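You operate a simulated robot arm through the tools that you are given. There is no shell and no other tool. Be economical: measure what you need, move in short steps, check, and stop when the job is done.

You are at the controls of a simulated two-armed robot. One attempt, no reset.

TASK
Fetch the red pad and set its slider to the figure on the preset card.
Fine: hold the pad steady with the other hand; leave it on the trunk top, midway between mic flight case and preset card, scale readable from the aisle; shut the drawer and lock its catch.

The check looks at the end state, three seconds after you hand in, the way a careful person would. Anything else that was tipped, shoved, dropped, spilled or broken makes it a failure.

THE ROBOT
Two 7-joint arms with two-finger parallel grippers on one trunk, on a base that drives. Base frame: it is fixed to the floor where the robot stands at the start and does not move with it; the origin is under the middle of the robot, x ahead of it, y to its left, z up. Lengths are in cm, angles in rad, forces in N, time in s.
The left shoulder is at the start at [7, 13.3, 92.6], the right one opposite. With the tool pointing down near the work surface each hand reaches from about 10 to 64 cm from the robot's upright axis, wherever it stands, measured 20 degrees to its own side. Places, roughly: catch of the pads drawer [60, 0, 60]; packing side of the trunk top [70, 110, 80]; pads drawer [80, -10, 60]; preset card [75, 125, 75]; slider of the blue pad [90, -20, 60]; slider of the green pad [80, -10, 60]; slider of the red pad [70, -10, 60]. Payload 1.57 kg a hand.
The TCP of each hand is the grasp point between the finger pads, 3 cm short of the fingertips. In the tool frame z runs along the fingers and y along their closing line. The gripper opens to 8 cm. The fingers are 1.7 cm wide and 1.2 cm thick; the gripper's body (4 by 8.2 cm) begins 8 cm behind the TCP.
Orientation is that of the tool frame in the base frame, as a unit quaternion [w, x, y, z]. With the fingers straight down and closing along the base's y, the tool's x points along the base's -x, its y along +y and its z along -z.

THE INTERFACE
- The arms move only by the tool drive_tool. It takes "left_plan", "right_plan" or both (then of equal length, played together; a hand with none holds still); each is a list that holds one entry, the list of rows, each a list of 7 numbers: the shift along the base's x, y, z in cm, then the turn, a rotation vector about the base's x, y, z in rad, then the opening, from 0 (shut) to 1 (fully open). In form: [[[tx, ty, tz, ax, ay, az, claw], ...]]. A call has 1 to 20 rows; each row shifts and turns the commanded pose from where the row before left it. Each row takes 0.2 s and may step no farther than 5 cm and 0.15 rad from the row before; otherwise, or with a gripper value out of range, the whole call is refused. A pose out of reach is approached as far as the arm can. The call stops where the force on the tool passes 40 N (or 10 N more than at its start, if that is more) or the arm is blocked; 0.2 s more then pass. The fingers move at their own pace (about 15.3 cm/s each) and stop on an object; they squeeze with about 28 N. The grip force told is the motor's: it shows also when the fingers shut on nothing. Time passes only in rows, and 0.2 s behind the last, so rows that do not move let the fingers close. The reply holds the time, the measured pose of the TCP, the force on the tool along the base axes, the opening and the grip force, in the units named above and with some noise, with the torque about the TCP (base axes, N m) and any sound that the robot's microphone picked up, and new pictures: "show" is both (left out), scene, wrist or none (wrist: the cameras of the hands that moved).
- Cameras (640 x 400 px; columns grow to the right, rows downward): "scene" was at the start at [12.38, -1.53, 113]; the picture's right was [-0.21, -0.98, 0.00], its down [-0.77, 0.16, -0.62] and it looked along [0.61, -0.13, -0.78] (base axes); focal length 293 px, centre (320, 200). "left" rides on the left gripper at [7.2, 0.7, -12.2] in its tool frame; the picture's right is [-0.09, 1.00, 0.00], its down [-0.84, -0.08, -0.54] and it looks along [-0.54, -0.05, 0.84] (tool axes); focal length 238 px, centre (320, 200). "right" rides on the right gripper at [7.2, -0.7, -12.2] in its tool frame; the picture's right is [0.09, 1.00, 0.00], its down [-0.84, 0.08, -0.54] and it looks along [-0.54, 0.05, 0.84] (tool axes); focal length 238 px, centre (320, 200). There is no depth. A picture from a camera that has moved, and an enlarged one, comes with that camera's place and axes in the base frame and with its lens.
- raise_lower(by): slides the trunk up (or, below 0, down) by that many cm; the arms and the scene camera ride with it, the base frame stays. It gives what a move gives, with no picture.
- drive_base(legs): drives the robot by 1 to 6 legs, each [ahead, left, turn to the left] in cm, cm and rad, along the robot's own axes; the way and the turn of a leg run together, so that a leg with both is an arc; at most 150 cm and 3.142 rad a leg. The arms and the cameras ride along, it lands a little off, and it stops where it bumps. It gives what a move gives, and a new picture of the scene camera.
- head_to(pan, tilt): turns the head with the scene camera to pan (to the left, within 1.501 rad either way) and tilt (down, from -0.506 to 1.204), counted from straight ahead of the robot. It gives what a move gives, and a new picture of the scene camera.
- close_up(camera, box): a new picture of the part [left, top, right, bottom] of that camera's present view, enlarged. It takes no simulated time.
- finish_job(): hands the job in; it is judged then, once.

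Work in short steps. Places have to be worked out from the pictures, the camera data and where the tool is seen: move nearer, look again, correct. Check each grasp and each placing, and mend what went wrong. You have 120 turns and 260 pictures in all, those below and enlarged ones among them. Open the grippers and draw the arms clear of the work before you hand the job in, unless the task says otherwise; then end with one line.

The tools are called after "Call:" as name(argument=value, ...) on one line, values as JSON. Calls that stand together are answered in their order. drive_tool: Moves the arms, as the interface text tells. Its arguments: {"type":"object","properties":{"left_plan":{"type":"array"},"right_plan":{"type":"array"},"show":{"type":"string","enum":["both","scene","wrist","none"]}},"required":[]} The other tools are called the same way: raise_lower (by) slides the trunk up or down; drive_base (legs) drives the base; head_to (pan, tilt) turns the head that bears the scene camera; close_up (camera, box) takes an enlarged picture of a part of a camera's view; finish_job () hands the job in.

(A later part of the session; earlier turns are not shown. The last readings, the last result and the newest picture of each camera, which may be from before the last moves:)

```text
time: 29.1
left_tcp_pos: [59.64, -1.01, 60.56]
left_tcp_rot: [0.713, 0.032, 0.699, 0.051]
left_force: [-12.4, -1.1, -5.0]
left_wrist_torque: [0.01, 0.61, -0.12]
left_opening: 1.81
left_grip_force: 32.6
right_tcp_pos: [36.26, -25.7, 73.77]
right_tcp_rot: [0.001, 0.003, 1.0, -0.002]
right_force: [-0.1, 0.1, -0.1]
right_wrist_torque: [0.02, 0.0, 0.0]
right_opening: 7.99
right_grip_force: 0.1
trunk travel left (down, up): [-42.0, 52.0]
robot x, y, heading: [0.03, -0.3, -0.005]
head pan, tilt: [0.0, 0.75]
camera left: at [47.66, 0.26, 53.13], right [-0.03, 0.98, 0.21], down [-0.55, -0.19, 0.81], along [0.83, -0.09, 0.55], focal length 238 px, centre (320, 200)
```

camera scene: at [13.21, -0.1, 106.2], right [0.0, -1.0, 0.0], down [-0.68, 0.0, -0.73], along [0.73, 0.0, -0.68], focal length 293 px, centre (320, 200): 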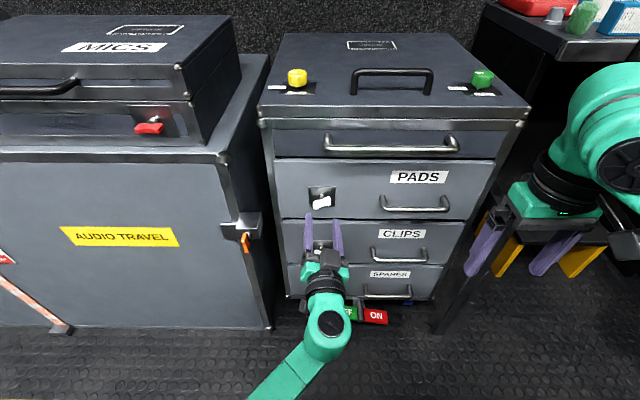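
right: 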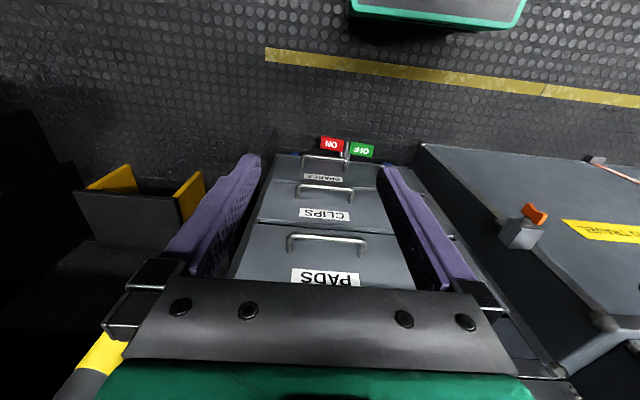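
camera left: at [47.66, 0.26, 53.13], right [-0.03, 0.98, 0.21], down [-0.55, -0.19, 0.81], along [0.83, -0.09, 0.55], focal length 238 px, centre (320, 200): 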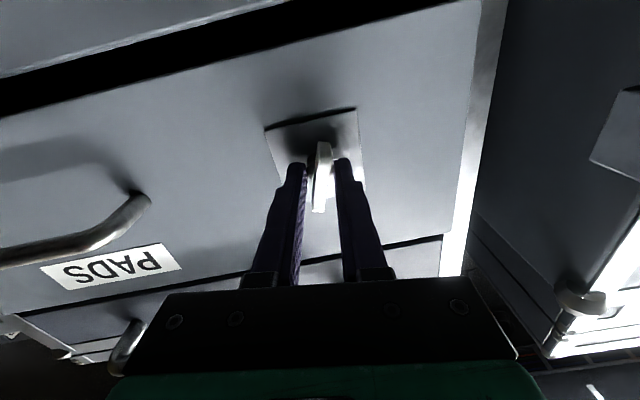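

It is nearly vertical now with no x-torque. A last bit, watching for a stop.

Call:
drive_tool(left_plan=[[[0, 0, 0, -0.06, 0, 0, 0], [0, 0, 0, -0.06, 0, 0, 0], [0, 0, 0, -0.06, 0, 0, 0], [0, 0, 0, 0, 0, 0, 0]]], show="wrist")

```text
time: 30.1
left_tcp_pos: [59.59, -0.95, 60.6]
left_tcp_rot: [0.712, -0.032, 0.701, -0.01]
left_force: [-24.4, -0.7, -12.2]
left_wrist_torque: [0.0, 0.37, -0.19]
left_opening: 1.79
left_grip_force: 32.6
right_tcp_pos: [36.2, -25.66, 73.86]
right_tcp_rot: [0.001, 0.003, 1.0, -0.001]
right_force: [-1.0, -0.8, 0.2]
right_wrist_torque: [0.0, -0.03, 0.0]
right_opening: 7.98
right_grip_force: 0.0
trunk travel left (down, up): [-42.0, 52.0]
robot x, y, heading: [-0.03, 0.03, -0.01]
head pan, tilt: [0.0, 0.75]
camera left: at [47.66, -1.05, 53.08], right [-0.03, 1.0, 0.03], down [-0.55, -0.04, 0.83], along [0.83, 0.01, 0.55], focal length 238 px, centre (320, 200)
```

left: 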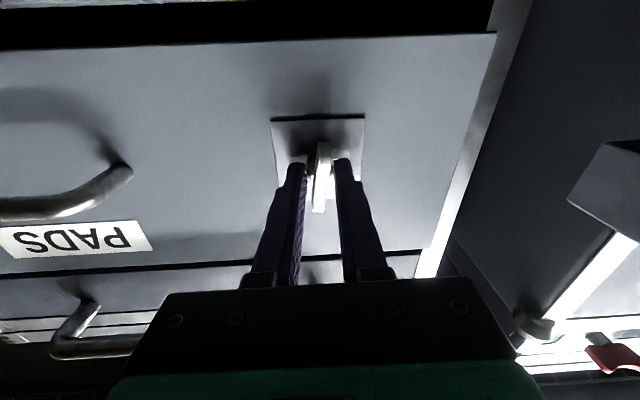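

The wing is vertical now. I give a gentle 2 cm pull through the wing to see if the drawer is free.

Call:
drive_tool(left_plan=[[[-0.7, 0, 0, 0, 0, 0, 0], [-0.7, 0, 0, 0, 0, 0, 0], [-0.7, 0, 0, 0, 0, 0, 0], [-0.7, 0, 0, 0, 0, 0, 0]]])

```text
time: 31.1
left_tcp_pos: [57.04, -0.9, 60.58]
left_tcp_rot: [0.712, -0.034, 0.701, -0.01]
left_force: [2.9, 2.8, -6.7]
left_wrist_torque: [-0.03, 0.55, -0.1]
left_opening: 1.8
left_grip_force: 32.6
right_tcp_pos: [36.38, -25.55, 73.79]
right_tcp_rot: [-0.001, 0.002, 1.0, -0.001]
right_force: [0.1, -0.8, -0.3]
right_wrist_torque: [-0.01, 0.01, 0.0]
right_opening: 8.0
right_grip_force: 0.0
trunk travel left (down, up): [-42.0, 52.0]
robot x, y, heading: [-0.21, 0.21, -0.004]
head pan, tilt: [0.0, 0.75]
camera scene: at [13.38, -0.05, 106.18], right [0.0, -1.0, 0.0], down [-0.68, 0.0, -0.73], along [0.73, 0.0, -0.68], focal length 293 px, centre (320, 200)
camera left: at [45.06, -1.05, 53.09], right [-0.03, 1.0, 0.03], down [-0.55, -0.04, 0.83], along [0.83, 0.01, 0.55], focal length 238 px, centre (320, 200)
```

scene: 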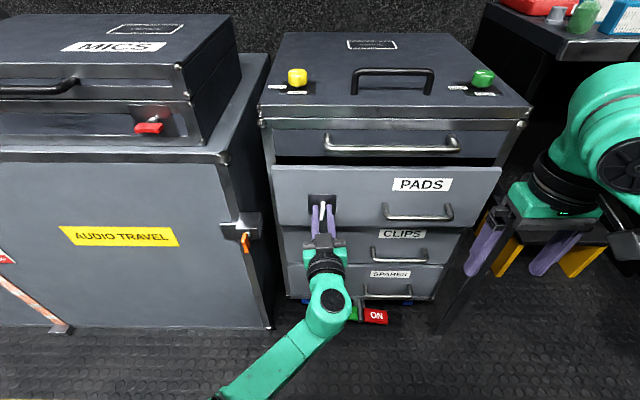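
left: 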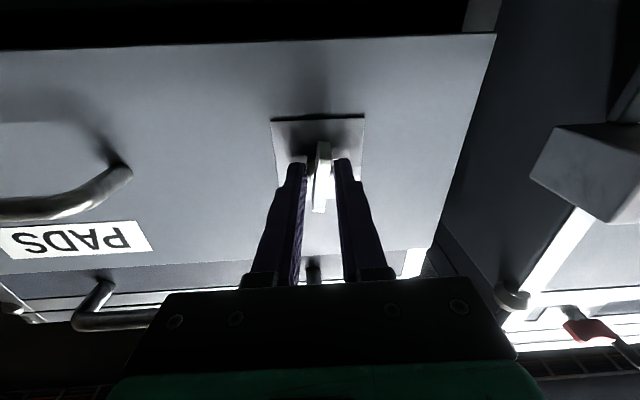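

The drawer runs freely. I pull it further out by about 10 cm.

Call:
drive_tool(left_plan=[[[-1.5, 0, 0, 0, 0, 0, 0], [-1.5, 0, 0, 0, 0, 0, 0], [-1.5, 0, 0, 0, 0, 0, 0], [-1.5, 0, 0, 0, 0, 0, 0], [-1.5, 0, 0, 0, 0, 0, 0], [-1.5, 0, 0, 0, 0, 0, 0], [-1.5, 0, 0, 0, 0, 0, 0]]], show="scene")

```text
time: 32.7
left_tcp_pos: [46.45, -0.71, 60.45]
left_tcp_rot: [0.712, -0.034, 0.701, -0.01]
left_force: [1.2, 22.7, 2.2]
left_wrist_torque: [0.04, 0.81, 0.33]
left_opening: 1.8
left_grip_force: 32.4
right_tcp_pos: [36.24, -25.46, 73.97]
right_tcp_rot: [0.0, 0.002, 1.0, -0.002]
right_force: [0.3, 0.1, 0.0]
right_wrist_torque: [0.01, -0.04, -0.03]
right_opening: 8.0
right_grip_force: 0.1
trunk travel left (down, up): [-42.0, 52.0]
robot x, y, heading: [-0.22, 0.07, -0.006]
head pan, tilt: [0.0, 0.75]
camera scene: at [13.23, 0.2, 106.2], right [0.0, -1.0, 0.0], down [-0.68, 0.0, -0.73], along [0.73, -0.01, -0.68], focal length 293 px, centre (320, 200)
```

scene: 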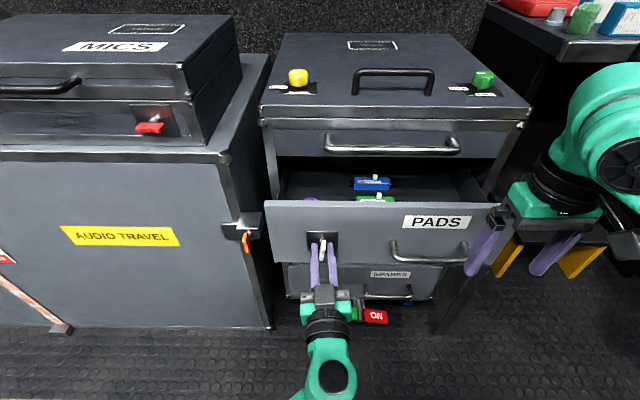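

Blue and green pads show; the red one is just behind the front. I ease the side force and back the base 13 cm with the wing held to open further.

Call:
drive_tool(left_plan=[[[0, 0.3, 0, 0, 0, 0, 0], [0, 0, 0, 0, 0, 0, 0]]], show="none")

Call:
drive_base(legs=[[-13, 0, 0]])

```text
time: 33.3
left_tcp_pos: [46.36, -0.69, 60.68]
left_tcp_rot: [0.713, -0.032, 0.701, -0.013]
left_force: [2.7, 10.6, -1.2]
left_wrist_torque: [-0.02, -0.64, 0.08]
left_opening: 1.78
left_grip_force: 32.6
right_tcp_pos: [36.26, -25.64, 73.92]
right_tcp_rot: [0.0, 0.003, 1.0, -0.002]
right_force: [-0.7, 0.4, -0.4]
right_wrist_torque: [0.02, 0.01, -0.02]
right_opening: 8.02
right_grip_force: 0.1
trunk travel left (down, up): [-42.0, 52.0]
robot x, y, heading: [0.25, 0.23, -0.005]
head pan, tilt: [0.0, 0.75]
```

```text
time: 34.6
left_tcp_pos: [33.66, -0.48, 60.5]
left_tcp_rot: [0.712, -0.034, 0.701, -0.011]
left_force: [1.1, 12.5, 0.5]
left_wrist_torque: [0.04, 0.06, 0.15]
left_opening: 1.77
left_grip_force: 32.8
right_tcp_pos: [23.44, -25.45, 73.97]
right_tcp_rot: [0.001, 0.001, 1.0, -0.001]
right_force: [-0.4, 0.2, -0.2]
right_wrist_torque: [0.03, 0.03, -0.02]
right_opening: 8.01
right_grip_force: 0.1
trunk travel left (down, up): [-42.0, 52.0]
robot x, y, heading: [-12.79, -0.05, -0.005]
head pan, tilt: [0.0, 0.75]
camera scene: at [0.35, 0.13, 106.2], right [0.0, -1.0, 0.0], down [-0.68, 0.0, -0.73], along [0.73, 0.0, -0.68], focal length 293 px, centre (320, 200)
```

scene: 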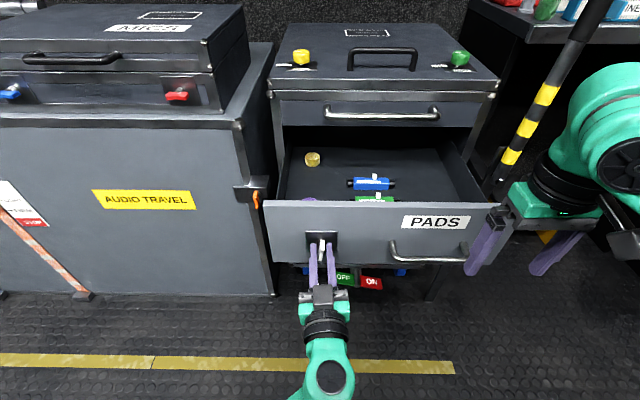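

The drawer is out about 26 cm. I release the wing and draw the left hand back, then raise the trunk for a look inside.

Call:
drive_tool(left_plan=[[[0, 0, 0, 0, 0, 0, 0.4], [0, 0, 0, 0, 0, 0, 0.4], [-1.5, 0, 0, 0, 0, 0, 0.4], [-2, 0, 0, 0, 0, 0, 0.4], [-2, 0, 0, 0, 0, 0, 0.4]]], show="none")

Call:
raise_lower(by=20)

Call:
head_to(pan=-0.15, tilt=0.95)

```text
time: 35.8
left_tcp_pos: [27.87, -0.53, 60.69]
left_tcp_rot: [0.713, -0.033, 0.701, -0.01]
left_force: [0.4, 0.4, -0.9]
left_wrist_torque: [-0.01, 0.02, 0.0]
left_opening: 3.22
left_grip_force: 0.1
right_tcp_pos: [23.35, -25.6, 73.83]
right_tcp_rot: [0.0, 0.002, 1.0, 0.0]
right_force: [0.1, 0.9, 0.4]
right_wrist_torque: [0.0, 0.02, -0.03]
right_opening: 8.02
right_grip_force: 0.0
trunk travel left (down, up): [-42.0, 52.0]
robot x, y, heading: [-12.7, 0.11, -0.008]
head pan, tilt: [0.0, 0.75]
```

```text
time: 38.0
left_tcp_pos: [27.91, -0.61, 80.58]
left_tcp_rot: [0.713, -0.034, 0.701, -0.01]
left_force: [0.6, 0.2, -0.4]
left_wrist_torque: [-0.01, 0.02, 0.01]
left_opening: 3.2
left_grip_force: 0.0
right_tcp_pos: [23.36, -25.5, 93.78]
right_tcp_rot: [0.001, 0.001, 1.0, -0.001]
right_force: [0.6, 0.3, 0.5]
right_wrist_torque: [0.03, -0.02, 0.0]
right_opening: 8.0
right_grip_force: 0.1
trunk travel left (down, up): [-62.0, 32.0]
robot x, y, heading: [-12.96, -0.14, -0.006]
head pan, tilt: [0.0, 0.75]
```

```text
time: 38.7
left_tcp_pos: [27.97, -0.46, 80.53]
left_tcp_rot: [0.713, -0.033, 0.701, -0.01]
left_force: [0.1, -0.3, -0.6]
left_wrist_torque: [0.0, -0.03, 0.01]
left_opening: 3.18
left_grip_force: 0.1
right_tcp_pos: [23.43, -25.59, 93.78]
right_tcp_rot: [0.0, 0.002, 1.0, 0.0]
right_force: [-0.3, 0.0, 0.2]
right_wrist_torque: [0.01, 0.01, -0.01]
right_opening: 8.0
right_grip_force: 0.1
trunk travel left (down, up): [-62.0, 32.0]
robot x, y, heading: [-13.15, 0.03, 0.002]
head pan, tilt: [-0.15, 0.949]
camera scene: at [-0.75, -1.11, 124.65], right [-0.15, -0.99, 0.0], down [-0.8, 0.12, -0.58], along [0.58, -0.09, -0.81], focal length 293 px, centre (320, 200)
```

scene: 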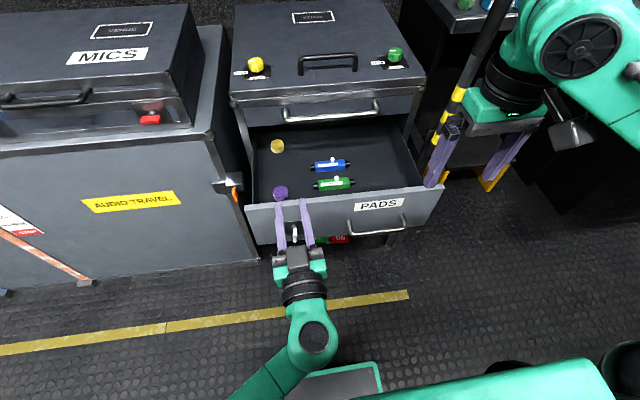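

I zoom into the drawer.

Call:
close_up(camera="scene", box=[230, 110, 430, 250])

Call:
raise_lower(by=30)

Call:
head_to(pan=-0.3, tilt=1.05)

Call:
close_up(camera="scene", box=[210, 90, 390, 210])

```text
2.86 times, centred on (330, 180) of scene
camera zoom: at [-0.75, -1.11, 124.65], right [-0.15, -0.99, 0.0], down [-0.8, 0.12, -0.58], along [0.58, -0.09, -0.81], focal length 836 px, centre (291, 257)
```

zoom: 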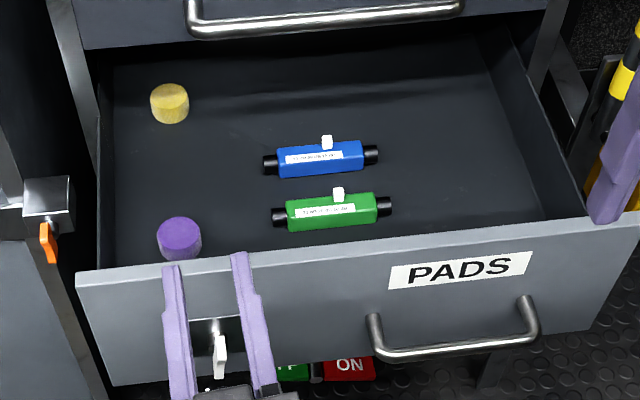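

```text
time: 41.7
left_tcp_pos: [28.04, -0.5, 110.64]
left_tcp_rot: [0.713, -0.033, 0.701, -0.01]
left_force: [-0.8, 0.8, 0.9]
left_wrist_torque: [0.03, 0.01, 0.0]
left_opening: 3.17
left_grip_force: 0.0
right_tcp_pos: [23.3, -25.58, 123.88]
right_tcp_rot: [0.0, 0.002, 1.0, -0.001]
right_force: [0.2, 0.2, 0.1]
right_wrist_torque: [0.04, -0.04, -0.01]
right_opening: 7.99
right_grip_force: 0.1
trunk travel left (down, up): [-92.0, 2.0]
robot x, y, heading: [-12.74, -0.14, -0.006]
head pan, tilt: [-0.15, 0.949]
```

```text
time: 42.4
left_tcp_pos: [27.93, -0.51, 110.65]
left_tcp_rot: [0.713, -0.032, 0.701, -0.011]
left_force: [0.6, -0.2, -0.3]
left_wrist_torque: [0.02, 0.02, 0.04]
left_opening: 3.2
left_grip_force: 0.0
right_tcp_pos: [23.51, -25.59, 123.8]
right_tcp_rot: [0.0, 0.002, 1.0, 0.0]
right_force: [-0.3, 0.3, 0.2]
right_wrist_torque: [-0.03, -0.03, 0.0]
right_opening: 8.04
right_grip_force: 0.0
trunk travel left (down, up): [-92.0, 2.0]
robot x, y, heading: [-13.14, -0.03, -0.003]
head pan, tilt: [-0.3, 1.051]
camera scene: at [-1.59, -1.99, 153.95], right [-0.3, -0.95, 0.0], down [-0.83, 0.26, -0.5], along [0.47, -0.15, -0.87], focal length 293 px, centre (320, 200)
```

scene: 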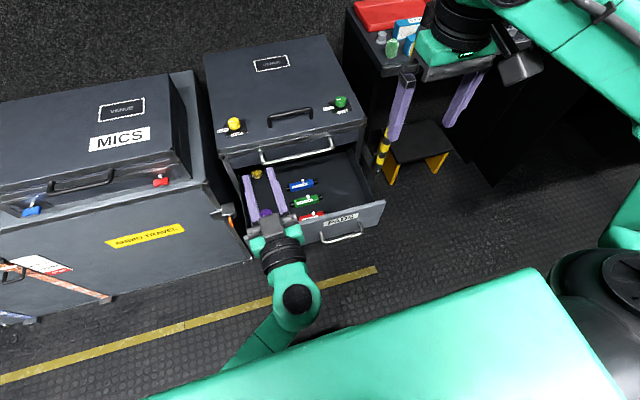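

```text
3.33 times, centred on (300, 150) of scene
camera zoom: at [-1.59, -1.99, 153.95], right [-0.3, -0.95, 0.0], down [-0.83, 0.26, -0.5], along [0.47, -0.15, -0.87], focal length 976 px, centre (387, 367)
```

zoom: 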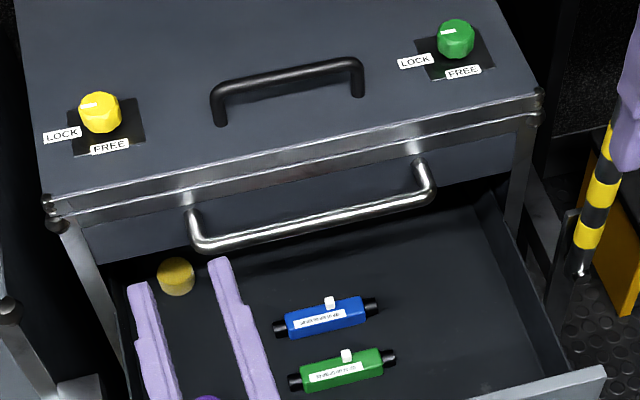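

The red pad is now visible near [45, -14, 58], with blue and green behind it. I turn the left hand back to pointing down and aside, and yaw the right hand so its fingers close along x.

Call:
drive_tool(left_plan=[[[0, 1.5, 0, 0, 0.143, 0, 0.6], [0, 1.5, 0, 0, 0.143, 0, 0.6], [0, 1.5, 0, 0, 0.143, 0, 0.6], [0, 1.5, 0, 0, 0.143, 0, 0.6], [0, 1.5, 0, 0, 0.143, 0, 0.6], [0, 1.5, 0, 0, 0.143, 0, 0.6], [0, 1.5, 0, 0, 0.143, 0, 0.6], [0, 1.5, 0, 0, 0.143, 0, 0.6], [0, 1.5, 0, 0, 0.143, 0, 0.6], [0, 1.5, 0, 0, 0.143, 0, 0.6], [0, 1.5, 0, 0, 0.141, 0, 0.6]]], right_plan=[[[0.5, 0, 0, 0, 0, 0.143, 1], [0.5, 0, 0, 0, 0, 0.143, 1], [0.5, 0, 0, 0, 0, 0.143, 1], [0.5, 0, 0, 0, 0, 0.143, 1], [0.5, 0, 0, 0, 0, 0.143, 1], [0.5, 0, 0, 0, 0, 0.143, 1], [0.5, 0, 0, 0, 0, 0.143, 1], [0.5, 0, 0, 0, 0, 0.143, 1], [0.5, 0, 0, 0, 0, 0.143, 1], [0.5, 0, 0, 0, 0, 0.143, 1], [0.5, 0, 0, 0, 0, 0.141, 1]]], show="scene")

```text
time: 44.2
left_tcp_pos: [27.64, 14.87, 108.97]
left_tcp_rot: [0.231, -0.007, 0.969, 0.089]
left_force: [0.1, 0.4, 0.9]
left_wrist_torque: [0.02, 0.01, -0.01]
left_opening: 4.81
left_grip_force: 0.1
right_tcp_pos: [27.52, -25.51, 123.9]
right_tcp_rot: [0.0, -0.525, 0.851, -0.001]
right_force: [0.5, -0.3, 0.1]
right_wrist_torque: [-0.02, 0.01, -0.02]
right_opening: 7.99
right_grip_force: 0.1
trunk travel left (down, up): [-92.0, 2.0]
robot x, y, heading: [-13.21, -0.34, -0.007]
head pan, tilt: [-0.3, 1.051]
stopped in row 8 (left hand): the arm was blocked; the commanded pose is now the measured one
camera scene: at [-1.37, -1.91, 153.93], right [-0.3, -0.95, 0.0], down [-0.83, 0.26, -0.5], along [0.47, -0.15, -0.87], focal length 293 px, centre (320, 200)
```

scene: 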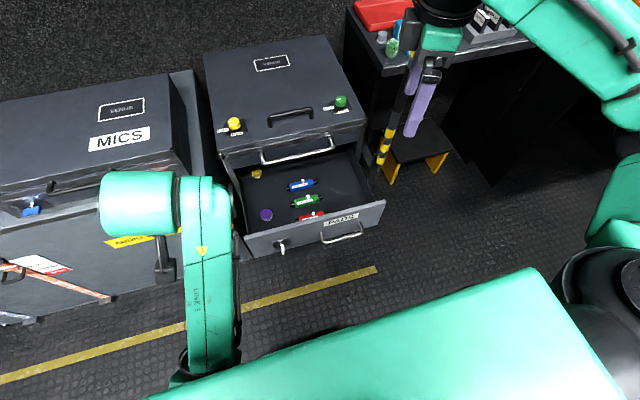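

The left arm got blocked near its end. I continue its turn while moving it outward, and finish the right yaw.

Call:
drive_tool(left_plan=[[[1.5, 1, 0, 0, 0.1, 0, 0.6], [1.5, 1, 0, 0, 0.1, 0, 0.6], [1.5, 1, 0, 0, 0.1, 0, 0.6], [1.5, 1, 0, 0, 0.1, 0, 0.6], [1.5, 1, 0, 0, 0.07, 0, 0.6]]], right_plan=[[[0.5, 0, 0, 0, 0, 0.1, 1], [0.5, 0, 0, 0, 0, 0.1, 1], [0.5, 0, 0, 0, 0, 0.1, 1], [0.5, 0, 0, 0, 0, 0.1, 1], [0, 0, 0, 0, 0, 0.06, 1]]], show="scene")

```text
time: 45.0
left_tcp_pos: [31.42, 25.07, 108.66]
left_tcp_rot: [0.078, -0.016, 0.98, 0.183]
left_force: [0.6, 0.3, -0.6]
left_wrist_torque: [-0.03, 0.02, 0.0]
left_opening: 4.8
left_grip_force: 0.0
left hand out of reach, approached as far as the arm can: row 4
right_tcp_pos: [28.94, -25.56, 123.94]
right_tcp_rot: [0.001, -0.643, 0.765, -0.001]
right_force: [-0.4, -0.4, 0.5]
right_wrist_torque: [0.03, 0.03, 0.01]
right_opening: 8.01
right_grip_force: 0.1
trunk travel left (down, up): [-92.0, 2.0]
robot x, y, heading: [-13.27, 0.12, -0.002]
head pan, tilt: [-0.3, 1.051]
stopped in row 4 (left hand): the arm was blocked; the commanded pose is now the measured one
camera scene: at [-1.46, -1.84, 153.94], right [-0.3, -0.95, 0.0], down [-0.83, 0.26, -0.5], along [0.47, -0.15, -0.87], focal length 293 px, centre (320, 200)
```

scene: 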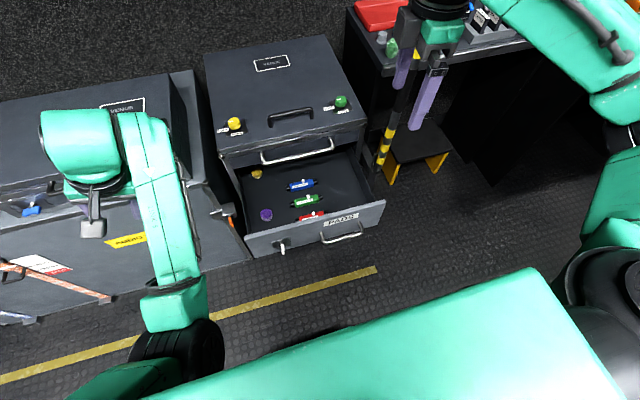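

The left hand still leans. I correct its tilt while moving it back toward its comfortable place, and finish the right hand's last bit of yaw.

Call:
drive_tool(left_plan=[[[0, -1, 0, -0.09, 0.04, 0, 0.6], [0, -1, 0, -0.09, 0.04, 0, 0.6], [0, -1, 0, -0.09, 0.04, 0, 0.6], [0, -1, 0, -0.09, 0.03, 0, 0.6], [0, 0, 0, 0, 0, 0, 0.6]]], right_plan=[[[0, 0, 0, 0, 0, 0.05, 1], [0, 0, 0, 0, 0, 0.05, 1], [0, 0, 0, 0, 0, 0.05, 1], [0, 0, 0, 0, 0, 0.02, 1], [0, 0, 0, 0, 0, 0, 1]]], show="scene")

```text
time: 45.7
left_tcp_pos: [31.56, 28.89, 109.05]
left_tcp_rot: [0.034, -0.045, 0.986, 0.158]
left_force: [0.3, 0.1, 0.0]
left_wrist_torque: [-0.02, 0.01, 0.0]
left_opening: 4.8
left_grip_force: 0.0
left hand out of reach, approached as far as the arm can: row 2, 3
right_tcp_pos: [29.01, -25.72, 123.81]
right_tcp_rot: [0.001, -0.683, 0.73, 0.0]
right_force: [-0.1, 0.3, 0.2]
right_wrist_torque: [-0.01, 0.0, 0.0]
right_opening: 8.01
right_grip_force: 0.1
trunk travel left (down, up): [-92.0, 2.0]
robot x, y, heading: [-12.92, 0.15, -0.002]
head pan, tilt: [-0.3, 1.051]
stopped in row 3 (left hand): the arm was blocked; the commanded pose is now the measured one
camera scene: at [-1.48, -1.92, 153.94], right [-0.3, -0.95, 0.0], down [-0.83, 0.26, -0.5], along [0.47, -0.15, -0.87], focal length 293 px, centre (320, 200)
```

scene: 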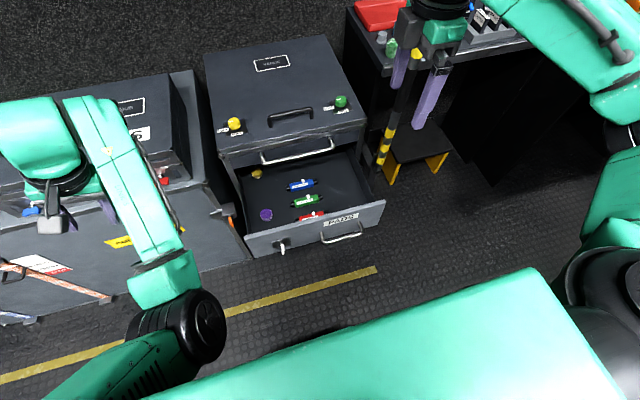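

The left hand is close to vertical but wound awkwardly. I stretch it forward and down to unwind.

Call:
drive_tool(left_plan=[[[1.5, 0, -2, 0, 0, 0, 0.6], [1.5, 0, -2, 0, 0, 0, 0.6], [1.5, 0, -2, 0, 0, 0, 0.6], [1.5, -0.5, -2, -0.04, 0, 0, 0.6], [1, -0.5, -2, -0.05, 0.03, 0, 0.6], [0, -1, -2, -0.05, 0, 0, 0.6], [0, -1, 0, -0.05, 0, 0, 0.6]]], right_plan=[[[0, 0, 0, 0, 0, 0.05, 1], [0, 0, 0, 0, 0, 0.02, 1], [0, 0, 0, 0, 0, 0, 1], [0, 0, 0, 0, 0, 0, 1], [0, 0, 0, 0, 0, 0, 1], [0, 0, 0, 0, 0, 0, 1], [0, 0, 0, 0, 0, 0, 1]]], show="scene")

```text
time: 47.3
left_tcp_pos: [38.38, 25.91, 97.08]
left_tcp_rot: [0.016, -0.045, 0.997, 0.065]
left_force: [0.8, 0.1, 0.8]
left_wrist_torque: [-0.04, 0.02, -0.02]
left_opening: 4.8
left_grip_force: 0.0
right_tcp_pos: [28.86, -25.82, 123.97]
right_tcp_rot: [-0.002, 0.708, -0.707, 0.0]
right_force: [-1.4, 0.4, 0.2]
right_wrist_torque: [0.04, -0.02, 0.03]
right_opening: 8.03
right_grip_force: 0.2
trunk travel left (down, up): [-92.0, 2.0]
robot x, y, heading: [-13.02, 0.13, -0.003]
head pan, tilt: [-0.3, 1.051]
camera scene: at [-1.64, -2.02, 153.95], right [-0.3, -0.95, 0.0], down [-0.83, 0.26, -0.5], along [0.47, -0.15, -0.87], focal length 293 px, centre (320, 200)
```

scene: 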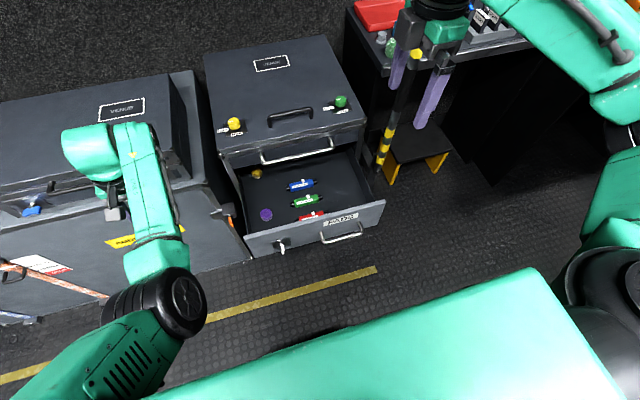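

The left arm is freed. Before lowering, I check where the striped pole stands relative to the right hand.

Call:
head_to(pan=-0.7, tilt=0.8)

```text
time: 48.2
left_tcp_pos: [38.47, 25.97, 97.05]
left_tcp_rot: [0.014, -0.046, 0.997, 0.064]
left_force: [-0.9, 0.4, -0.8]
left_wrist_torque: [-0.03, -0.01, -0.02]
left_opening: 4.78
left_grip_force: 0.1
right_tcp_pos: [28.8, -25.77, 123.81]
right_tcp_rot: [-0.001, 0.708, -0.707, 0.001]
right_force: [0.7, -0.7, 0.3]
right_wrist_torque: [0.03, -0.03, 0.03]
right_opening: 7.98
right_grip_force: 0.0
trunk travel left (down, up): [-92.0, 2.0]
robot x, y, heading: [-13.06, -0.26, -0.005]
head pan, tilt: [-0.7, 0.799]
camera scene: at [-1.75, -5.19, 155.8], right [-0.65, -0.76, 0.0], down [-0.55, 0.46, -0.7], along [0.53, -0.45, -0.72], focal length 293 px, centre (320, 200)
```

scene: 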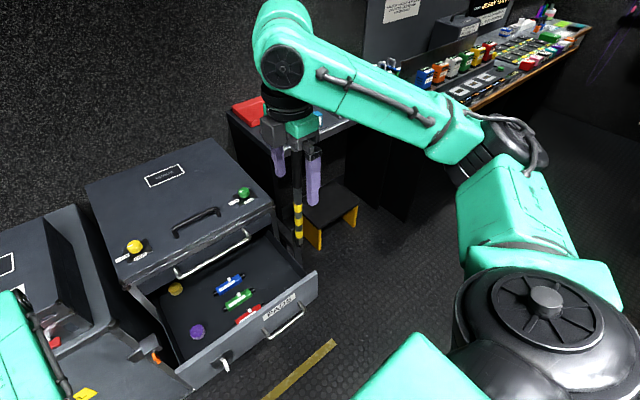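

The pole is well behind the drawer line. I lower the trunk 25 cm, go 6 cm forward, and bring the right hand above the red pad.

Call:
raise_lower(by=-25)

Call:
drive_base(legs=[[6, 0, 0]])

Call:
drive_tool(right_plan=[[[2, 2.4, -3, 0, 0, 0, 1], [2, 2.4, -3, 0, 0, 0, 1], [2, 2.4, -3, 0, 0, 0, 1], [2, 2.4, -3, 0, 0, 0, 1], [2, 2.0, -3, 0, 0, 0, 1], [0, 0, -2, 0, 0, 0, 1], [0, 0, 0, 0, 0, 0, 1]]], show="wrist")

```text
time: 50.7
left_tcp_pos: [38.47, 25.94, 72.15]
left_tcp_rot: [0.015, -0.045, 0.997, 0.064]
left_force: [0.1, -0.6, 0.0]
left_wrist_torque: [0.01, 0.0, 0.0]
left_opening: 4.78
left_grip_force: 0.1
right_tcp_pos: [28.85, -25.81, 98.83]
right_tcp_rot: [-0.002, 0.707, -0.707, 0.001]
right_force: [0.3, 0.2, 0.7]
right_wrist_torque: [-0.03, 0.01, 0.02]
right_opening: 7.99
right_grip_force: 0.1
trunk travel left (down, up): [-67.0, 27.0]
robot x, y, heading: [-12.76, -0.16, -0.006]
head pan, tilt: [-0.7, 0.799]
```

```text
time: 51.7
left_tcp_pos: [44.36, 25.89, 72.03]
left_tcp_rot: [0.015, -0.046, 0.997, 0.064]
left_force: [0.0, 0.0, 0.1]
left_wrist_torque: [0.01, 0.02, 0.01]
left_opening: 4.79
left_grip_force: 0.1
right_tcp_pos: [34.85, -25.83, 98.95]
right_tcp_rot: [-0.001, 0.708, -0.706, 0.001]
right_force: [0.3, -0.3, 0.2]
right_wrist_torque: [-0.01, 0.03, -0.01]
right_opening: 8.01
right_grip_force: 0.1
trunk travel left (down, up): [-67.0, 27.0]
robot x, y, heading: [-6.82, -0.02, -0.004]
head pan, tilt: [-0.7, 0.799]
camera scene: at [4.23, -5.23, 130.81], right [-0.65, -0.76, 0.0], down [-0.55, 0.46, -0.7], along [0.53, -0.45, -0.72], focal length 293 px, centre (320, 200)
```

scene: 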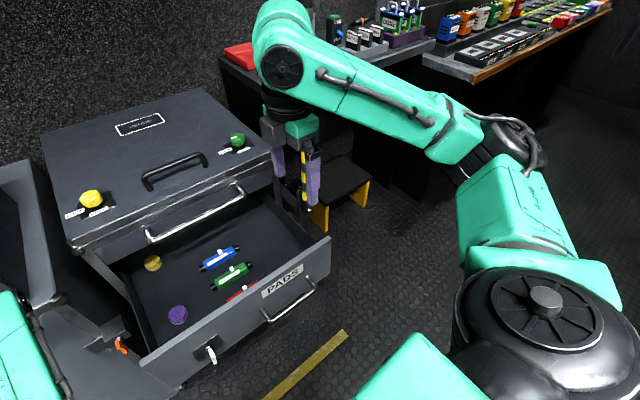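

```text
time: 53.3
left_tcp_pos: [44.45, 25.9, 72.14]
left_tcp_rot: [0.014, -0.045, 0.997, 0.065]
left_force: [-0.2, 0.4, 0.5]
left_wrist_torque: [0.0, 0.04, 0.04]
left_opening: 4.8
left_grip_force: 0.0
right_tcp_pos: [45.0, -14.28, 82.13]
right_tcp_rot: [0.0, 0.708, -0.707, 0.0]
right_force: [1.2, -0.2, -0.3]
right_wrist_torque: [0.01, 0.02, -0.04]
right_opening: 8.0
right_grip_force: 0.0
trunk travel left (down, up): [-67.0, 27.0]
robot x, y, heading: [-6.57, 0.27, -0.002]
head pan, tilt: [-0.7, 0.799]
camera right: at [45.66, -21.39, 94.22], right [-1.0, -0.09, 0.0], down [-0.08, 0.84, 0.54], along [-0.05, 0.54, -0.84], focal length 238 px, centre (320, 200)
```

right: 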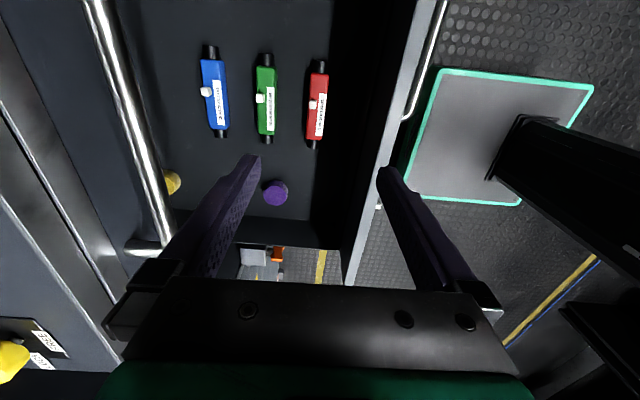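

The red pad lies at about [45.5, -14, 57], body 9.6 cm long along y and 2.7 wide. I zoom to see its slider and scale.

Call:
close_up(camera="right", box=[270, 40, 370, 170])

Call:
head_to(pan=-0.2, tilt=0.95)

```text
3.08 times, centred on (320, 105) of right
camera zoom: at [45.66, -21.39, 94.22], right [-1.0, -0.09, 0.0], down [-0.08, 0.84, 0.54], along [-0.05, 0.54, -0.84], focal length 733 px, centre (320, 492)
```

zoom: 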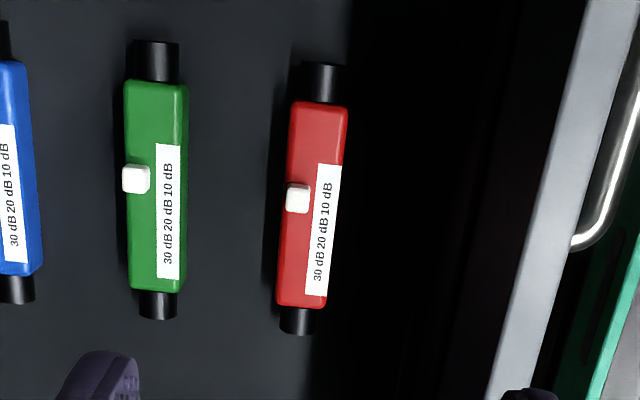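

```text
time: 54.2
left_tcp_pos: [44.48, 25.93, 72.07]
left_tcp_rot: [0.014, -0.045, 0.997, 0.064]
left_force: [-0.4, -0.2, 0.3]
left_wrist_torque: [-0.03, 0.02, 0.04]
left_opening: 4.8
left_grip_force: 0.1
right_tcp_pos: [44.96, -14.35, 82.17]
right_tcp_rot: [0.0, 0.708, -0.706, 0.001]
right_force: [-0.7, -0.1, 0.8]
right_wrist_torque: [-0.02, 0.01, 0.0]
right_opening: 8.03
right_grip_force: 0.0
trunk travel left (down, up): [-67.0, 27.0]
robot x, y, heading: [-6.86, 0.38, -0.003]
head pan, tilt: [-0.201, 0.949]
camera scene: at [5.25, -1.49, 129.65], right [-0.2, -0.98, 0.0], down [-0.8, 0.17, -0.58], along [0.57, -0.12, -0.81], focal length 293 px, centre (320, 200)
```

scene: 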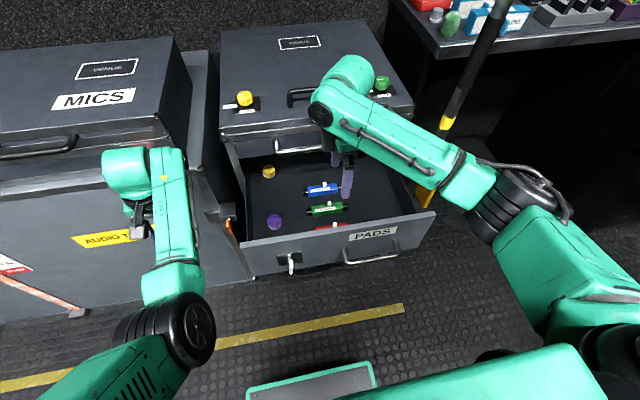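

The scale reads 30-20-10 dB left-to-right as seen from the aisle, so the pad's present orientation suits the final placing. I'll grip it near its right end (y≈-17), away from the slider; first descend to z≈61 and look.

Call:
drive_tool(right_plan=[[[0.1, -0.7, -3.5, 0, 0, 0, 0.8], [0.1, -0.7, -3.5, 0, 0, 0, 0.75], [0.1, -0.7, -3.5, 0, 0, 0, 0.7], [0.1, -0.6, -3.5, 0, 0, 0, 0.7], [0, 0, -3.5, 0, 0, 0, 0.7], [0, 0, -3.5, 0, 0, 0, 0.7], [0, 0, 0, 0, 0, 0, 0.7]]], show="both")

```text
time: 55.8
left_tcp_pos: [44.55, 25.89, 72.13]
left_tcp_rot: [0.016, -0.045, 0.997, 0.064]
left_force: [0.1, -0.1, 0.2]
left_wrist_torque: [-0.01, -0.01, 0.01]
left_opening: 4.81
left_grip_force: 0.1
right_tcp_pos: [45.13, -17.17, 60.71]
right_tcp_rot: [-0.001, 0.708, -0.707, 0.001]
right_force: [0.2, -0.5, 0.5]
right_wrist_torque: [0.04, -0.02, 0.01]
right_opening: 5.6
right_grip_force: 0.1
trunk travel left (down, up): [-67.0, 27.0]
robot x, y, heading: [-6.79, 0.07, -0.007]
head pan, tilt: [-0.201, 0.949]
camera scene: at [5.2, -1.52, 129.65], right [-0.2, -0.98, 0.0], down [-0.8, 0.16, -0.58], along [0.57, -0.12, -0.81], focal length 293 px, centre (320, 200)
camera right: at [45.81, -24.32, 72.84], right [-1.0, -0.09, 0.0], down [-0.08, 0.84, 0.54], along [-0.05, 0.54, -0.84], focal length 238 px, centre (320, 200)
```

scene: 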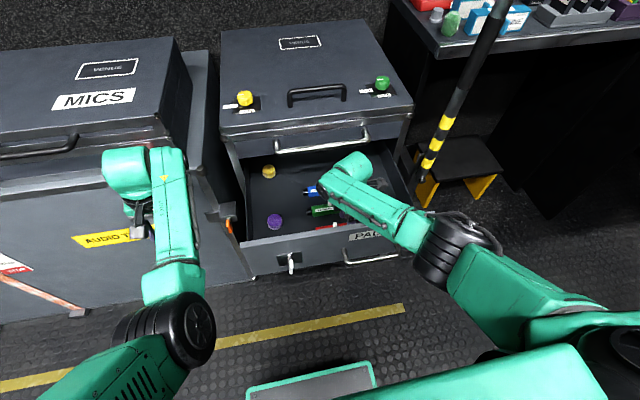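
right: 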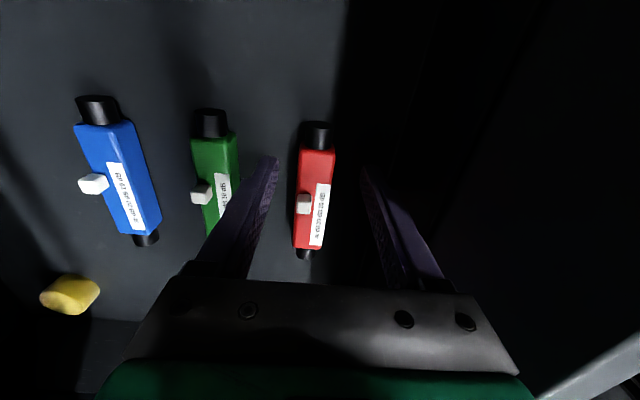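

The pad lies centred between the fingers; its body ends at y≈-17.5, the slider at ≈-13.3. I shift to y≈-16.3 and descend gently.

Call:
drive_tool(right_plan=[[[0.1, 0.9, 0, 0, 0, 0, 0.7], [0, 0, -1.5, 0, 0, 0, 0.7], [0, 0, -1, 0, 0, 0, 0.7], [0, 0, -1, 0, 0, 0, 0.7], [0, 0, -0.5, 0, 0, 0, 0.7], [0, 0, 0, 0, 0, 0, 0.7]]], show="wrist")

```text
time: 57.2
left_tcp_pos: [44.29, 25.88, 72.29]
left_tcp_rot: [0.016, -0.045, 0.997, 0.064]
left_force: [0.6, -0.7, -0.8]
left_wrist_torque: [-0.02, 0.03, 0.0]
left_opening: 4.79
left_grip_force: 0.1
right_tcp_pos: [45.2, -15.72, 57.89]
right_tcp_rot: [-0.005, 0.709, -0.705, 0.008]
right_force: [-1.5, -0.5, 32.9]
right_wrist_torque: [0.07, 1.31, -0.12]
right_opening: 5.81
right_grip_force: 0.9
right hand out of reach, approached as far as the arm can: row 4
trunk travel left (down, up): [-67.0, 27.0]
robot x, y, heading: [-7.15, -0.01, -0.001]
head pan, tilt: [-0.201, 0.949]
stopped in row 6 (right hand): the force on the tool passed its limit at 43 N (the readings are from after the stop); the commanded pose is now the measured one
camera right: at [45.7, -22.81, 70.04], right [-1.0, -0.1, -0.02], down [-0.09, 0.84, 0.54], along [-0.04, 0.54, -0.84], focal length 238 px, centre (320, 200)
```

right: 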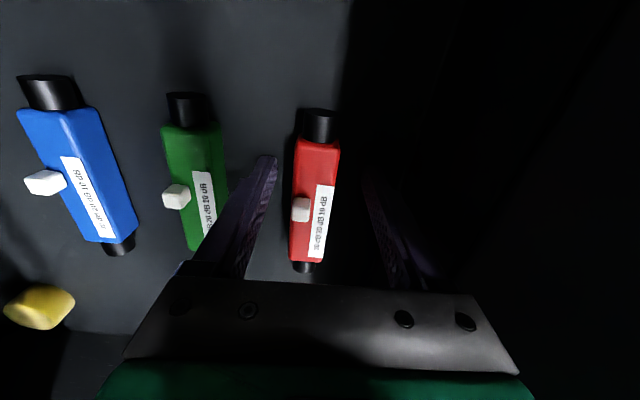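

The -x finger met something (force acts about 4 cm to -x), probably a lip at the drawer front. I lift, narrow the opening, shift slightly to +x and try again.

Call:
drive_tool(right_plan=[[[0, 0, 1.2, 0, 0, 0, 0.7], [0.35, -0.5, 0, 0.012, 0.0, 0, 0.6], [0, 0, 0, 0, 0, 0, 0.55], [0, 0, 0, 0, 0, 0, 0.52]]], show="wrist")

Call:
close_up(camera="right", box=[240, 100, 440, 300])

Call:
close_up(camera="scene", box=[240, 130, 440, 280])

```text
time: 58.2
left_tcp_pos: [44.49, 25.88, 72.05]
left_tcp_rot: [0.014, -0.045, 0.997, 0.064]
left_force: [1.2, -0.2, 0.6]
left_wrist_torque: [-0.01, 0.0, 0.01]
left_opening: 4.8
left_grip_force: 0.0
right_tcp_pos: [45.59, -16.38, 58.51]
right_tcp_rot: [-0.007, 0.709, -0.705, 0.0]
right_force: [-0.6, 0.8, -0.5]
right_wrist_torque: [0.03, 0.0, 0.01]
right_opening: 4.14
right_grip_force: 0.2
right hand out of reach, approached as far as the arm can: row 1
trunk travel left (down, up): [-67.0, 27.0]
robot x, y, heading: [-6.77, 0.08, -0.004]
head pan, tilt: [-0.201, 0.949]
camera right: at [46.11, -23.64, 70.58], right [-1.0, -0.1, -0.01], down [-0.09, 0.83, 0.55], along [-0.04, 0.55, -0.83], focal length 238 px, centre (320, 200)
```

right: 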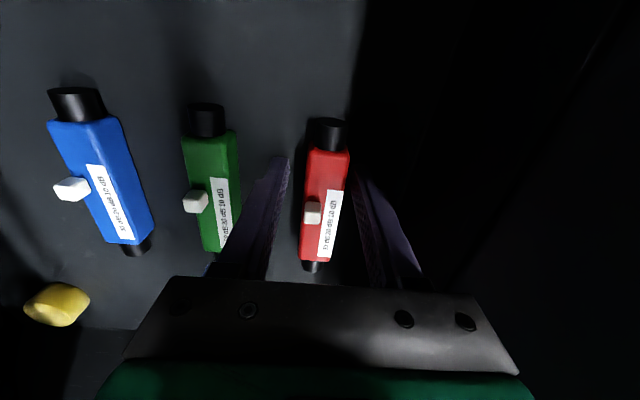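

```text
2.00 times, centred on (340, 200) of right
camera zoom: at [46.11, -23.64, 70.58], right [-1.0, -0.1, -0.01], down [-0.09, 0.83, 0.55], along [-0.04, 0.55, -0.83], focal length 477 px, centre (280, 200)
```

zoom: 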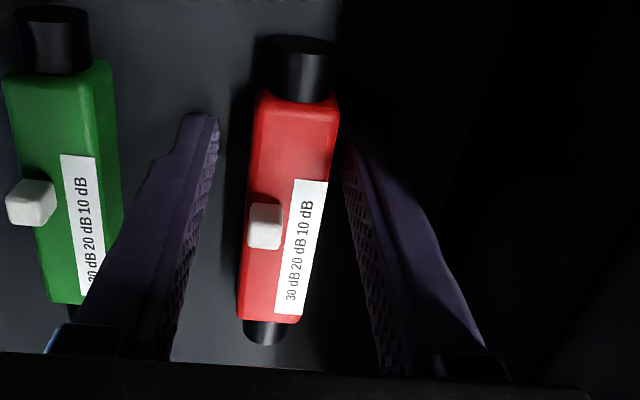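

```text
2.67 times, centred on (340, 205) of scene
camera zoom: at [5.26, -1.5, 129.64], right [-0.2, -0.98, 0.0], down [-0.8, 0.16, -0.58], along [0.57, -0.12, -0.81], focal length 781 px, centre (267, 187)
```

zoom: 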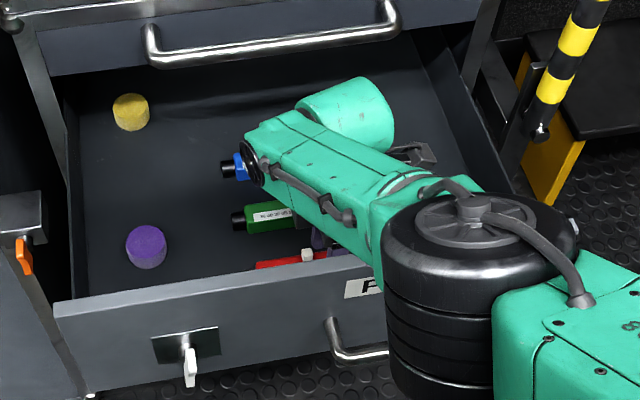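

The forearm looks clear; the narrowed fingers straddle the red pad well. I descend gently again with the narrower opening.

Call:
drive_tool(right_plan=[[[0, 0, -0.7, 0, 0, 0, 0.52], [0, 0, -0.7, 0, 0, 0, 0.52], [0, 0, -0.7, 0, 0, 0, 0.52], [0, 0, -0.5, 0, 0, 0, 0.52]]], show="wrist")

```text
time: 59.0
left_tcp_pos: [44.29, 25.98, 72.2]
left_tcp_rot: [0.017, -0.045, 0.997, 0.063]
left_force: [0.2, 0.8, 0.6]
left_wrist_torque: [0.0, -0.02, 0.0]
left_opening: 4.81
left_grip_force: 0.0
right_tcp_pos: [45.4, -16.36, 57.8]
right_tcp_rot: [-0.01, 0.709, -0.706, 0.007]
right_force: [-2.7, -0.6, 29.9]
right_wrist_torque: [-0.12, 0.98, -0.1]
right_opening: 4.35
right_grip_force: 1.6
right hand out of reach, approached as far as the arm can: row 2, 3
trunk travel left (down, up): [-67.0, 27.0]
robot x, y, heading: [-6.41, 0.09, -0.003]
head pan, tilt: [-0.201, 0.949]
stopped in row 4 (right hand): the force on the tool passed its limit at 44 N (the readings are from after the stop); the commanded pose is now the measured one
camera right: at [45.86, -23.56, 69.99], right [-0.99, -0.1, -0.02], down [-0.09, 0.83, 0.54], along [-0.03, 0.54, -0.84], focal length 238 px, centre (320, 200)
```

right: 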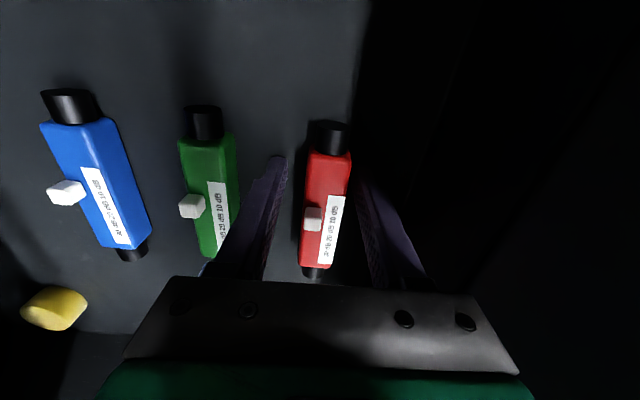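

Contact is at the same height both times, on the slightly lower -x finger: it's simply the drawer floor (z≈54.8). I lift 0.4 cm and close on the pad.

Call:
drive_tool(right_plan=[[[0, 0, 0.5, 0, 0, 0, 0.52], [0, 0, 0, 0, 0, 0, 0.4], [0, 0, 0, 0, 0, 0, 0.3], [0, 0, 0, 0, 0, 0, 0.1], [0, 0, 0, 0, 0, 0, 0], [0, 0, 0, 0, 0, 0, 0]]], show="wrist")

```text
time: 60.4
left_tcp_pos: [44.47, 25.84, 72.14]
left_tcp_rot: [0.015, -0.044, 0.997, 0.065]
left_force: [0.3, 0.0, 0.1]
left_wrist_torque: [-0.02, 0.05, 0.0]
left_opening: 4.78
left_grip_force: 0.1
right_tcp_pos: [45.48, -16.43, 57.96]
right_tcp_rot: [-0.009, 0.709, -0.705, 0.004]
right_force: [-1.3, 0.4, 0.3]
right_wrist_torque: [-0.01, 0.0, -0.03]
right_opening: 2.58
right_grip_force: 27.4
trunk travel left (down, up): [-67.0, 27.0]
robot x, y, heading: [-7.0, -0.12, -0.005]
head pan, tilt: [-0.201, 0.949]
camera right: at [45.96, -23.6, 70.05], right [-1.0, -0.1, -0.02], down [-0.09, 0.83, 0.55], along [-0.04, 0.55, -0.84], focal length 238 px, centre (320, 200)
```

right: 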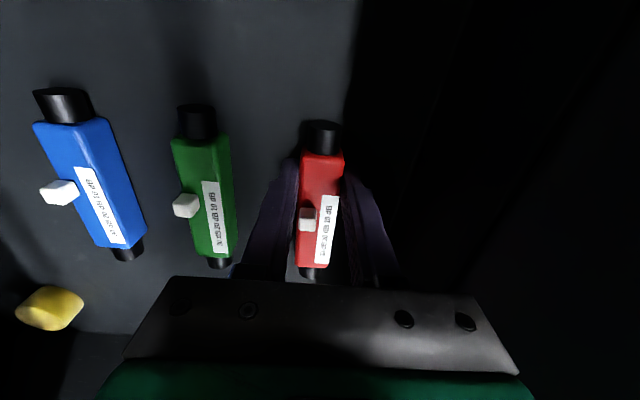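

Gripped (2.6 cm wide). I lift it straight up 22 cm and check.

Call:
drive_tool(right_plan=[[[0, 0, 1, 0, 0, 0, 0], [0, 0, 1.5, 0, 0, 0, 0], [0, 0, 2.5, 0, 0, 0, 0], [0, 0, 2.5, 0, 0, 0, 0], [0, 0, 2.5, 0, 0, 0, 0], [0, 0, 2.5, 0, 0, 0, 0], [0, 0, 2.5, 0, 0, 0, 0], [0, 0, 2.5, 0, 0, 0, 0], [0, 0, 2.5, 0, 0, 0, 0], [0, 0, 2, 0, 0, 0, 0]]])

```text
time: 62.6
left_tcp_pos: [44.39, 25.86, 72.18]
left_tcp_rot: [0.016, -0.045, 0.997, 0.065]
left_force: [-0.1, -0.1, -0.1]
left_wrist_torque: [0.02, -0.01, -0.01]
left_opening: 4.8
left_grip_force: 0.0
right_tcp_pos: [45.45, -16.44, 58.94]
right_tcp_rot: [-0.008, 0.709, -0.705, 0.005]
right_force: [0.8, -0.3, 1.4]
right_wrist_torque: [0.14, 0.0, -0.04]
right_opening: 2.61
right_grip_force: 27.6
right hand out of reach, approached as far as the arm can: row 2, 3, 4, 5, 6, 7, 8, 9, 10
trunk travel left (down, up): [-67.0, 27.0]
robot x, y, heading: [-6.63, 0.06, -0.003]
head pan, tilt: [-0.201, 0.949]
camera scene: at [5.24, -1.48, 129.65], right [-0.2, -0.98, 0.0], down [-0.8, 0.16, -0.58], along [0.57, -0.12, -0.81], focal length 293 px, centre (320, 200)
camera right: at [45.9, -23.62, 71.13], right [-1.0, -0.1, -0.02], down [-0.09, 0.83, 0.55], along [-0.04, 0.55, -0.84], focal length 238 px, centre (320, 200)
```

scene: 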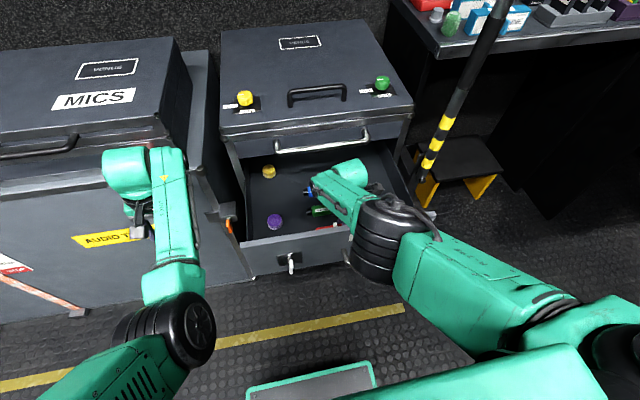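
right: 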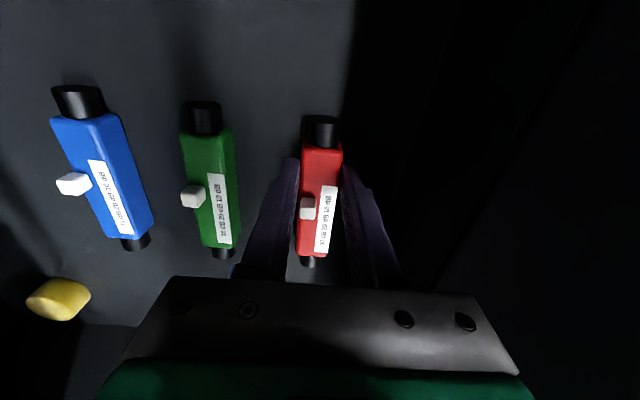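

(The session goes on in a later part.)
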